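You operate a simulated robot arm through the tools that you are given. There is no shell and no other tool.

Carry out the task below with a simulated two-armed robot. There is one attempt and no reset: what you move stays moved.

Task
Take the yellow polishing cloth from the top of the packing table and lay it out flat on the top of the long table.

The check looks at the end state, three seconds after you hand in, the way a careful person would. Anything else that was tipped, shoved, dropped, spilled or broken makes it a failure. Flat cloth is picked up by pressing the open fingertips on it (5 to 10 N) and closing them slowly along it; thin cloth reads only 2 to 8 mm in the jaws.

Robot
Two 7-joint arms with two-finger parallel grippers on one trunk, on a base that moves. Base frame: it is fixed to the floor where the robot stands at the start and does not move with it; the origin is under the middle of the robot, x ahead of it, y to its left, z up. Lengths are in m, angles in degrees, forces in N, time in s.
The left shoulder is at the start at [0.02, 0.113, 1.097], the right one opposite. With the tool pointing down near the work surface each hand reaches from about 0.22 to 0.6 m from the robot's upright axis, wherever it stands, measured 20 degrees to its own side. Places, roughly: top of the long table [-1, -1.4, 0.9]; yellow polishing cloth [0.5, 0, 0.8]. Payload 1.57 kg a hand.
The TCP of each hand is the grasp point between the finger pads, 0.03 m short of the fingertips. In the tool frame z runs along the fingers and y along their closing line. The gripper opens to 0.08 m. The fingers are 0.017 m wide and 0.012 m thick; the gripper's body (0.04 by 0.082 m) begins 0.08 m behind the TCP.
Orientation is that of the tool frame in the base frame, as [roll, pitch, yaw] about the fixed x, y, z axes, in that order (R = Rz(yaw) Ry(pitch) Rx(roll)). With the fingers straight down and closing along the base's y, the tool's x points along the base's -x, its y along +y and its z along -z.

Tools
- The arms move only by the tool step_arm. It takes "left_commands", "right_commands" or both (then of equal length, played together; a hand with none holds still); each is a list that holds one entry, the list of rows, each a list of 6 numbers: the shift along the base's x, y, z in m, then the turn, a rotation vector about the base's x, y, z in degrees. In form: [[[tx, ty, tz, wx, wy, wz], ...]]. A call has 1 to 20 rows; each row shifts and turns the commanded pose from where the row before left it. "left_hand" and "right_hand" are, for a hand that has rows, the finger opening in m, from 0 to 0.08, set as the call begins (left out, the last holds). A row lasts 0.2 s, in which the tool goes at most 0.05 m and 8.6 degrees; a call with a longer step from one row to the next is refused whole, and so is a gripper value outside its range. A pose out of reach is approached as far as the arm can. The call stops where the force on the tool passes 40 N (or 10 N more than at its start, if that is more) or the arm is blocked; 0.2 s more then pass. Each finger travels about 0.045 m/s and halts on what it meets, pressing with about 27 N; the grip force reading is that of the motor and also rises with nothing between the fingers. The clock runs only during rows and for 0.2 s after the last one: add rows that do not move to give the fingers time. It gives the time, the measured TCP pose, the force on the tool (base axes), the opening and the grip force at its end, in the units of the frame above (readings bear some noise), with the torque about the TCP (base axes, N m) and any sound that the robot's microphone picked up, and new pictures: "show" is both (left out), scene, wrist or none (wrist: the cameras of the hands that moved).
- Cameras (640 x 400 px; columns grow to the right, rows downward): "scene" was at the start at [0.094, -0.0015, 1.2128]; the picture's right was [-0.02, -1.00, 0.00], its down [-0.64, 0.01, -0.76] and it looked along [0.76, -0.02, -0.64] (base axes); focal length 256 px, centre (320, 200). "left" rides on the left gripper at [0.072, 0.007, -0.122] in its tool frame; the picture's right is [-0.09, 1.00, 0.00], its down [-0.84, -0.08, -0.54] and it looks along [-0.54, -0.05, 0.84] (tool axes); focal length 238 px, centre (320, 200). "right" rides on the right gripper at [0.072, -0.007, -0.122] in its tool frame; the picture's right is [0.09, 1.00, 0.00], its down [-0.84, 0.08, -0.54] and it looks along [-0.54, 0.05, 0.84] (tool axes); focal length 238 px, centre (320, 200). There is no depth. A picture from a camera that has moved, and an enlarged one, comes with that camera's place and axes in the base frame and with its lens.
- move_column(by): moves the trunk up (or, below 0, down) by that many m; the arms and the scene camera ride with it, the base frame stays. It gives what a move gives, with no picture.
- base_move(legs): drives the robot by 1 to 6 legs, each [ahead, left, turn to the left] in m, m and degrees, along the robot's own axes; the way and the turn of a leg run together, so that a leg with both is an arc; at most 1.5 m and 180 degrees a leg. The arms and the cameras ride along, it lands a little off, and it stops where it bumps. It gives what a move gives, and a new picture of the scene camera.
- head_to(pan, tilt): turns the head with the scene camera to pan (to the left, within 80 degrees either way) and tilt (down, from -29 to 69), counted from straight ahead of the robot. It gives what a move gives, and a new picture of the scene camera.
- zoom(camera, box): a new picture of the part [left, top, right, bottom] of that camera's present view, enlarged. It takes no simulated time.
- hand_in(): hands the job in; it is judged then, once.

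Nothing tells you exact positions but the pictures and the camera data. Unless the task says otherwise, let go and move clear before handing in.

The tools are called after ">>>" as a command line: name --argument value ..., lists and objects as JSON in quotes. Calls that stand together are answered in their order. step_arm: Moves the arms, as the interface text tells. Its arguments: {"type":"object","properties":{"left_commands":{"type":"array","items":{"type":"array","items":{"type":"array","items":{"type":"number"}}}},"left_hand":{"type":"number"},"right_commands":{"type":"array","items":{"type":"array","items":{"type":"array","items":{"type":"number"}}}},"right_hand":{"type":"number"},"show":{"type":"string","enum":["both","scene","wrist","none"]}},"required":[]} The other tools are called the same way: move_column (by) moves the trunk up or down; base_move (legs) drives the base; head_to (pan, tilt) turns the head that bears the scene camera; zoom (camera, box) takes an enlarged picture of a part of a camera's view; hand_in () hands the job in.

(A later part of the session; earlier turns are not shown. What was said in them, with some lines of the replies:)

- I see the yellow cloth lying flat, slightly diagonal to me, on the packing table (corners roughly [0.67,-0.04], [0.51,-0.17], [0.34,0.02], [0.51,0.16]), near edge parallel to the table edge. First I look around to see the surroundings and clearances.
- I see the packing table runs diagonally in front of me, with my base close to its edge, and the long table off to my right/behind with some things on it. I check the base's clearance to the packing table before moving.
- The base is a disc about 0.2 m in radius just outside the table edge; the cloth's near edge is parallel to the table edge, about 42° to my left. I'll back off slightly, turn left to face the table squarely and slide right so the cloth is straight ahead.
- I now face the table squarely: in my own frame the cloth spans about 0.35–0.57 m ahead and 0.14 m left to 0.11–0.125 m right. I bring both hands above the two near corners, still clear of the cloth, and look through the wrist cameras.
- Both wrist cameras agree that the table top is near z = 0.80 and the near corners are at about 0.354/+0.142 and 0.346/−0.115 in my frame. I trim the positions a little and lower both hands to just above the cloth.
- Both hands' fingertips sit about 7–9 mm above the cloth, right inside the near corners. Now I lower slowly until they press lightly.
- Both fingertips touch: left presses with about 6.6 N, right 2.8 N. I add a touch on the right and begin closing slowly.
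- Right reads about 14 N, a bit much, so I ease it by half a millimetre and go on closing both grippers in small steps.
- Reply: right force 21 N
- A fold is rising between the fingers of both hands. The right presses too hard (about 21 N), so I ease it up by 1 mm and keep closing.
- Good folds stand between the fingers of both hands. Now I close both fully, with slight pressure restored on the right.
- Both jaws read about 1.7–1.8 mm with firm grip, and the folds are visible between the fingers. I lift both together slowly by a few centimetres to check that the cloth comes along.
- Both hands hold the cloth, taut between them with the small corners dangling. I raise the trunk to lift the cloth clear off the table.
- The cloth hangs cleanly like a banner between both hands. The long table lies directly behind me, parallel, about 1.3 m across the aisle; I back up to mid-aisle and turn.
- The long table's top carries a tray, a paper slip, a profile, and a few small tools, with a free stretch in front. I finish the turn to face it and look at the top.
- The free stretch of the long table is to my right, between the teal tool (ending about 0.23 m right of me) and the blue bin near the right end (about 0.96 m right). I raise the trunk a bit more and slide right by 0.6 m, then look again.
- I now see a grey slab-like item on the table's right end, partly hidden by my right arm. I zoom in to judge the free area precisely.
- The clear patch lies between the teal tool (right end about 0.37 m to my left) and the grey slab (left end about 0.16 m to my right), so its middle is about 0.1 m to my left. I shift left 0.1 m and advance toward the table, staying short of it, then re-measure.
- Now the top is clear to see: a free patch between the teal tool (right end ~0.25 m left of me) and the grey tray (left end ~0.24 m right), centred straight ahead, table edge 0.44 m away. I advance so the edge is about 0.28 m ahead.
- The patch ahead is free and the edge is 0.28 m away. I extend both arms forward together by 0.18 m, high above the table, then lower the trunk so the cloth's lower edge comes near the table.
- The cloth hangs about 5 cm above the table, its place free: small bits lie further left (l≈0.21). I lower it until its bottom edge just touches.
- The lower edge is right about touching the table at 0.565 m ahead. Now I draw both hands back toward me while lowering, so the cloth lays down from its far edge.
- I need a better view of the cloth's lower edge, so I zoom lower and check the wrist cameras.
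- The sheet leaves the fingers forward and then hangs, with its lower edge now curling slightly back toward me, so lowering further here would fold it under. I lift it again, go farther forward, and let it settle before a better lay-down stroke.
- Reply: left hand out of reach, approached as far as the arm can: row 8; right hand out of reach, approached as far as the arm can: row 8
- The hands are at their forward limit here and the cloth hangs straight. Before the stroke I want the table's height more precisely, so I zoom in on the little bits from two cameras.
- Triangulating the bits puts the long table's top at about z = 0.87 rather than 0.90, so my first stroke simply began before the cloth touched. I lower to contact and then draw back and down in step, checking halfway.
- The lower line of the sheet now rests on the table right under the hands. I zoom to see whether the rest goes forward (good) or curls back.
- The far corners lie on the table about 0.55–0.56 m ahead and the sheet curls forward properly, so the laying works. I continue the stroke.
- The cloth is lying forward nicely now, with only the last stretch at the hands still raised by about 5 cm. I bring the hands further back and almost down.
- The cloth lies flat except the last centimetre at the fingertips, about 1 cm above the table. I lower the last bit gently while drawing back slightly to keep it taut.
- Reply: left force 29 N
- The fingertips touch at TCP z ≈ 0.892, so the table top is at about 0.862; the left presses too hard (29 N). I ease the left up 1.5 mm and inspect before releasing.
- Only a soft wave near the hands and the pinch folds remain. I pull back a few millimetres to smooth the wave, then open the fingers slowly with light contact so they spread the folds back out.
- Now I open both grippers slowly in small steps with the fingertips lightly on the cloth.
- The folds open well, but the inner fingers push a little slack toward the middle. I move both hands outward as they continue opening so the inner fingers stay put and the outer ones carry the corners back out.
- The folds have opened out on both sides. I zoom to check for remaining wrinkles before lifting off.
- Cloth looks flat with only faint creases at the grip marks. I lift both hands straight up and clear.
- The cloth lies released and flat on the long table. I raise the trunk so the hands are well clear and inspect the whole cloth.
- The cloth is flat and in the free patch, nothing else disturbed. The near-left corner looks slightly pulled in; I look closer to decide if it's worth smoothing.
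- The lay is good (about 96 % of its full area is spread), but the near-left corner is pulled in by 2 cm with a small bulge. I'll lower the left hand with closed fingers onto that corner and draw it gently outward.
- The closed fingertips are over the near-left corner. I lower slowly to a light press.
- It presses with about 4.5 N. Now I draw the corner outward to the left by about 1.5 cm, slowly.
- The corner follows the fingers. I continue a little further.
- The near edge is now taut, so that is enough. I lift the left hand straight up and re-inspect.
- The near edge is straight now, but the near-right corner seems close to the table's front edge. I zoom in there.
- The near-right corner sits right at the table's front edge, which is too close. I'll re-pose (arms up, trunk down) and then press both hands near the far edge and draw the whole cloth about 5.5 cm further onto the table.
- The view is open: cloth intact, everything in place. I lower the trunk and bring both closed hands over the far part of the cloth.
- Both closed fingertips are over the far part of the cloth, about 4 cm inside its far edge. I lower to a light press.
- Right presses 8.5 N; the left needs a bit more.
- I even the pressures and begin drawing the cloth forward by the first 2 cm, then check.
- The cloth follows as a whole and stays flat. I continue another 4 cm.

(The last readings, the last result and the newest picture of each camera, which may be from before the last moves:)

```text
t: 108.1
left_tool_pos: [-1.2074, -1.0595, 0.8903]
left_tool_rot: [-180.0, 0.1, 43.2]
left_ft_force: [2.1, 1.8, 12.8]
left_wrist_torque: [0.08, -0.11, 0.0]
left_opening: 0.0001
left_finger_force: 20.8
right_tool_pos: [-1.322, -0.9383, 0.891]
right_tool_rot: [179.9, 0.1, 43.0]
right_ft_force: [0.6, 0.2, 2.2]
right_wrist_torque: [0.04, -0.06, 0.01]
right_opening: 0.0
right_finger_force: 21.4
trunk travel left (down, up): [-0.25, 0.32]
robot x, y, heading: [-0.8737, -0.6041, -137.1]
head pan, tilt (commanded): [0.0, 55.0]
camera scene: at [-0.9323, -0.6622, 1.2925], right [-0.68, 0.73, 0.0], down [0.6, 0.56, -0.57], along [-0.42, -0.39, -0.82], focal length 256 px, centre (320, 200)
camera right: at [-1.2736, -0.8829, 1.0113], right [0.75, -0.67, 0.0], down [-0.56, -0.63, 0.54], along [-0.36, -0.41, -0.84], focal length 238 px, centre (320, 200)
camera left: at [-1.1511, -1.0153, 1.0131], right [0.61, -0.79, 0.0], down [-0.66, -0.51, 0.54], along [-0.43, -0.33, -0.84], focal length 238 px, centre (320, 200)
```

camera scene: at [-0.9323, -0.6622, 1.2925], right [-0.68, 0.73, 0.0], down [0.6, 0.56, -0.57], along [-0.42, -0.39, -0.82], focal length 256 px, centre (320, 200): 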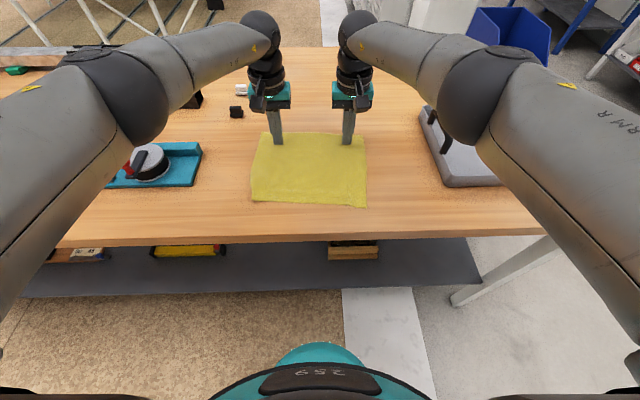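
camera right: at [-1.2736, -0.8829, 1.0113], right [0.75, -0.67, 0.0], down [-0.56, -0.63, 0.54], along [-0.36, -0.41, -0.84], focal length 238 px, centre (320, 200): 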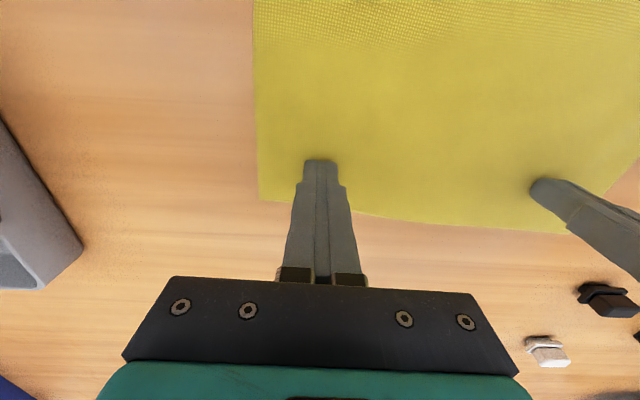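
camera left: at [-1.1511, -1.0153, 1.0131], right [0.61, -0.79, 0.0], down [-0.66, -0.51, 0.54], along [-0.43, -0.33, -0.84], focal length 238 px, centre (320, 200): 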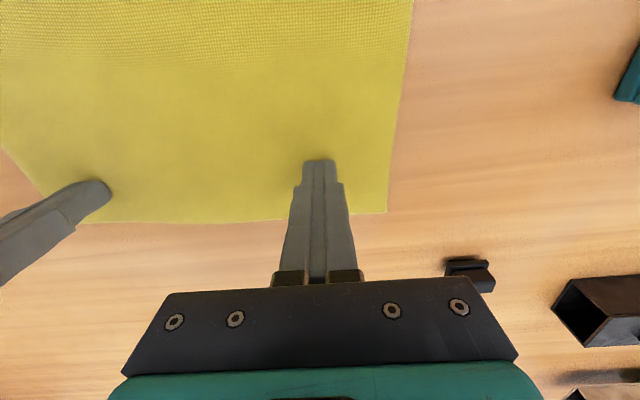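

The cloth now sits well in from the front edge. I lift both hands straight up and clear, then withdraw and look.

>>> step_arm --left_commands '[[[0, 0, 0.003, 0, 0, 0], [0, 0, 0.006, 0, 0, 0], [0, 0, 0.02, 0, 0, 0], [0, 0, 0.04, 0, 0, 0], [0, 0, 0.04, 0, 0, 0], [0, 0, 0.04, 0, 0, 0], [0, 0, 0, 0, 0, 0]]]' --right_commands '[[[0, 0, 0.003, 0, 0, 0], [0, 0, 0.006, 0, 0, 0], [0, 0, 0.02, 0, 0, 0], [0, 0, 0.04, 0, 0, 0], [0, 0, 0.04, 0, 0, 0], [0, 0, 0.04, 0, 0, 0], [0, 0, 0, 0, 0, 0]]]' --show "both"

>>> zoom --camera "scene" --box '[230, 110, 390, 210]'

```text
t: 109.7
left_tool_pos: [-1.2078, -1.0598, 1.0378]
left_tool_rot: [-179.9, 0.0, 43.1]
left_ft_force: [0.4, 0.1, -0.7]
left_wrist_torque: [0.0, 0.03, 0.0]
left_opening: 0.0
left_finger_force: 21.6
right_tool_pos: [-1.3224, -0.9398, 1.0412]
right_tool_rot: [179.9, 0.0, 43.1]
right_ft_force: [0.6, 0.3, 0.5]
right_wrist_torque: [-0.01, 0.01, -0.04]
right_opening: 0.0
right_finger_force: 21.2
trunk travel left (down, up): [-0.25, 0.32]
robot x, y, heading: [-0.8739, -0.6064, -136.9]
head pan, tilt (commanded): [0.0, 55.0]
camera scene: at [-0.9335, -0.6635, 1.2923], right [-0.68, 0.73, 0.0], down [0.6, 0.56, -0.57], along [-0.42, -0.39, -0.82], focal length 256 px, centre (320, 200)
camera right: at [-1.2749, -0.8852, 1.1609], right [0.75, -0.67, 0.0], down [-0.56, -0.63, 0.54], along [-0.36, -0.41, -0.84], focal length 238 px, centre (320, 200)
camera left: at [-1.1513, -1.0164, 1.1601], right [0.61, -0.79, 0.0], down [-0.66, -0.52, 0.54], along [-0.43, -0.33, -0.84], focal length 238 px, centre (320, 200)
```

scene: 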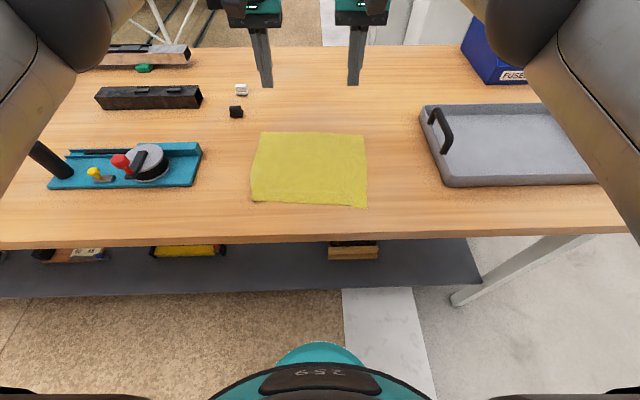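
right: 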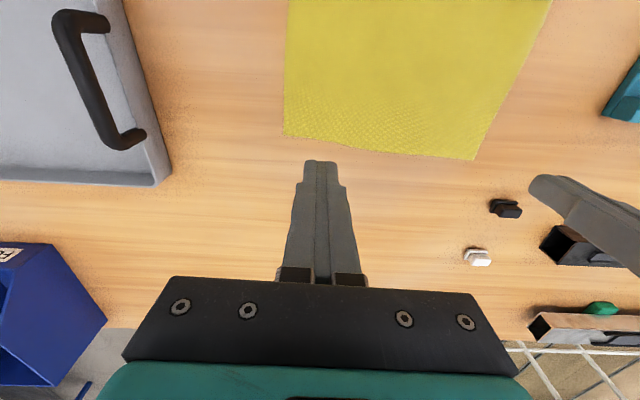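
left: 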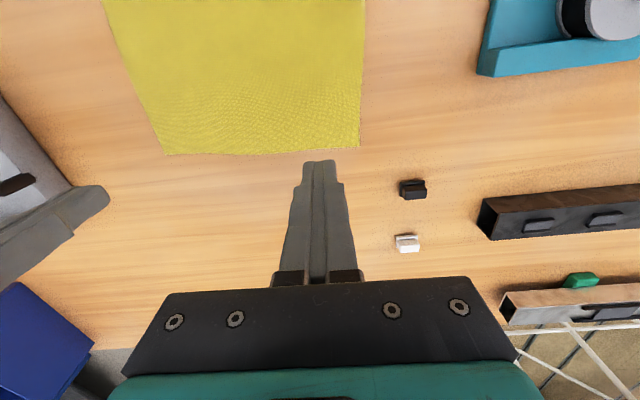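

```text
4.00 times, centred on (310, 160) of scene
camera zoom: at [-0.9335, -0.6635, 1.2923], right [-0.68, 0.73, 0.0], down [0.6, 0.56, -0.57], along [-0.42, -0.39, -0.82], focal length 1023 px, centre (360, 360)
```

zoom: 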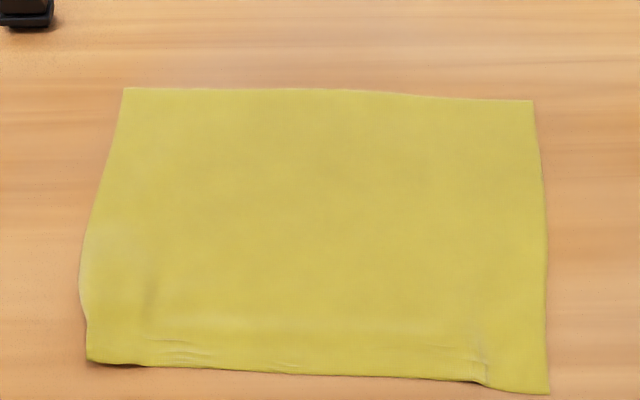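

The cloth lies flat, released, with about 5 cm or more margin to the front edge, and nothing else moved. I raise the trunk, back the robot away so everything is clear, and take a last look.

>>> move_column --by 0.15

>>> base_move --legs '[[-0.35, 0, 0]]'

>>> head_to --pan 0 --tilt 40

>>> zoom --camera "scene" --box '[160, 120, 480, 320]'

```text
t: 111.5
left_tool_pos: [-1.2082, -1.0603, 1.1884]
left_tool_rot: [180.0, 0.0, 43.1]
left_ft_force: [-0.3, -0.2, -0.5]
left_wrist_torque: [0.0, -0.03, -0.04]
left_opening: 0.0
left_finger_force: 21.4
right_tool_pos: [-1.3229, -0.9404, 1.1915]
right_tool_rot: [179.9, 0.0, 42.9]
right_ft_force: [-0.4, -0.1, -0.7]
right_wrist_torque: [-0.05, 0.01, 0.0]
right_opening: 0.0003
right_finger_force: 21.5
trunk travel left (down, up): [-0.4, 0.17]
robot x, y, heading: [-0.873, -0.6066, -136.9]
head pan, tilt (commanded): [0.0, 55.0]
```

```text
t: 113.8
left_tool_pos: [-0.9511, -0.8214, 1.1873]
left_tool_rot: [-179.9, 0.0, 43.2]
left_ft_force: [0.1, 0.2, -0.2]
left_wrist_torque: [0.0, -0.03, 0.0]
left_opening: 0.0
left_finger_force: 21.2
right_tool_pos: [-1.0671, -0.7022, 1.1907]
right_tool_rot: [179.9, 0.0, 43.1]
right_ft_force: [-0.1, -1.0, -0.3]
right_wrist_torque: [-0.03, -0.03, 0.02]
right_opening: 0.0001
right_finger_force: 21.4
trunk travel left (down, up): [-0.4, 0.17]
robot x, y, heading: [-0.6186, -0.3704, -137.0]
head pan, tilt (commanded): [0.0, 55.0]
camera scene: at [-0.678, -0.4247, 1.4424], right [-0.68, 0.73, 0.0], down [0.6, 0.56, -0.57], along [-0.42, -0.39, -0.82], focal length 256 px, centre (320, 200)
```

scene: 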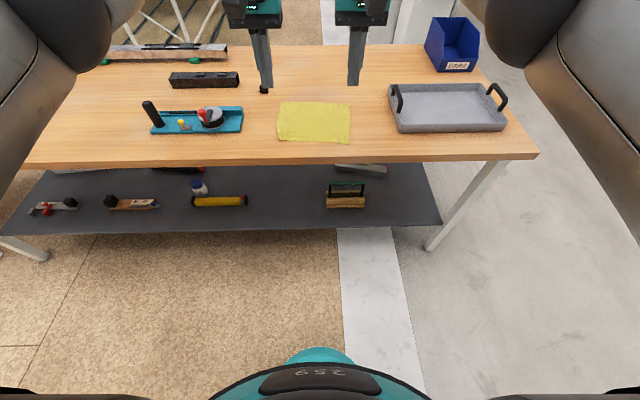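

```text
t: 114.5
left_tool_pos: [-0.9522, -0.823, 1.1876]
left_tool_rot: [179.9, -0.1, 43.2]
left_ft_force: [0.7, 0.2, -0.3]
left_wrist_torque: [0.01, 0.0, 0.0]
left_opening: 0.0
left_finger_force: 21.2
right_tool_pos: [-1.0677, -0.7028, 1.1897]
right_tool_rot: [179.9, 0.0, 43.1]
right_ft_force: [0.0, -0.1, 0.5]
right_wrist_torque: [0.03, 0.03, -0.03]
right_opening: 0.0
right_finger_force: 21.4
trunk travel left (down, up): [-0.4, 0.17]
robot x, y, heading: [-0.6181, -0.3695, -136.6]
head pan, tilt (commanded): [0.0, 40.0]
camera scene: at [-0.688, -0.434, 1.463], right [-0.68, 0.73, 0.0], down [0.47, 0.44, -0.77], along [-0.56, -0.52, -0.64], focal length 256 px, centre (320, 200)
```

scene: 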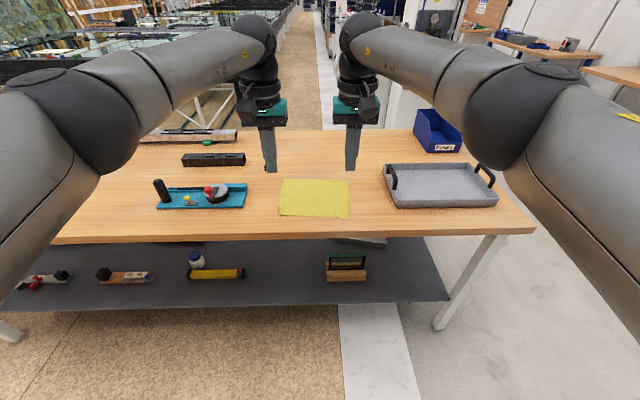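

```text
2.00 times, centred on (320, 220) of scene
camera zoom: at [-0.688, -0.434, 1.463], right [-0.68, 0.73, 0.0], down [0.47, 0.44, -0.77], along [-0.56, -0.52, -0.64], focal length 512 px, centre (320, 160)
```

zoom: 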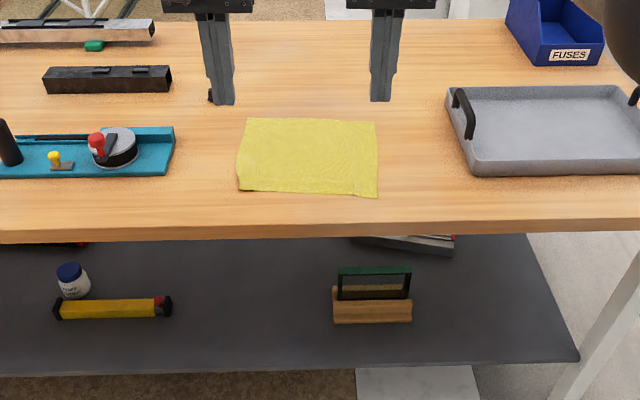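

The yellow cloth lies flat on top of the long table, clear of its front edge. All the other items there are in place, and both hands are empty and clear. I hand the job in.

>>> hand_in

```text
The job is handed in.
```

The yellow polishing cloth is now spread flat on top of the long table, and I have handed the job in. I haven't been told the result of the check.

- **Position:** it lies between the teal tool and the grey tray, about 5 cm in from the front edge. I slid it further in after one corner ended up right at the edge.
- **Flatness:** faint creases remain along the near edge where the fingers gripped it. When I last measured it, before sliding it in, about 96 % of its full area was spread. After that I only pulled one corner out further.
- **Other items:** nothing on the long table looked moved in my last pictures. I last saw the packing table right after lifting the cloth, and everything else there was in place.
- **Robot:** both hands are empty, and the robot has backed about 0.35 m away from the table.
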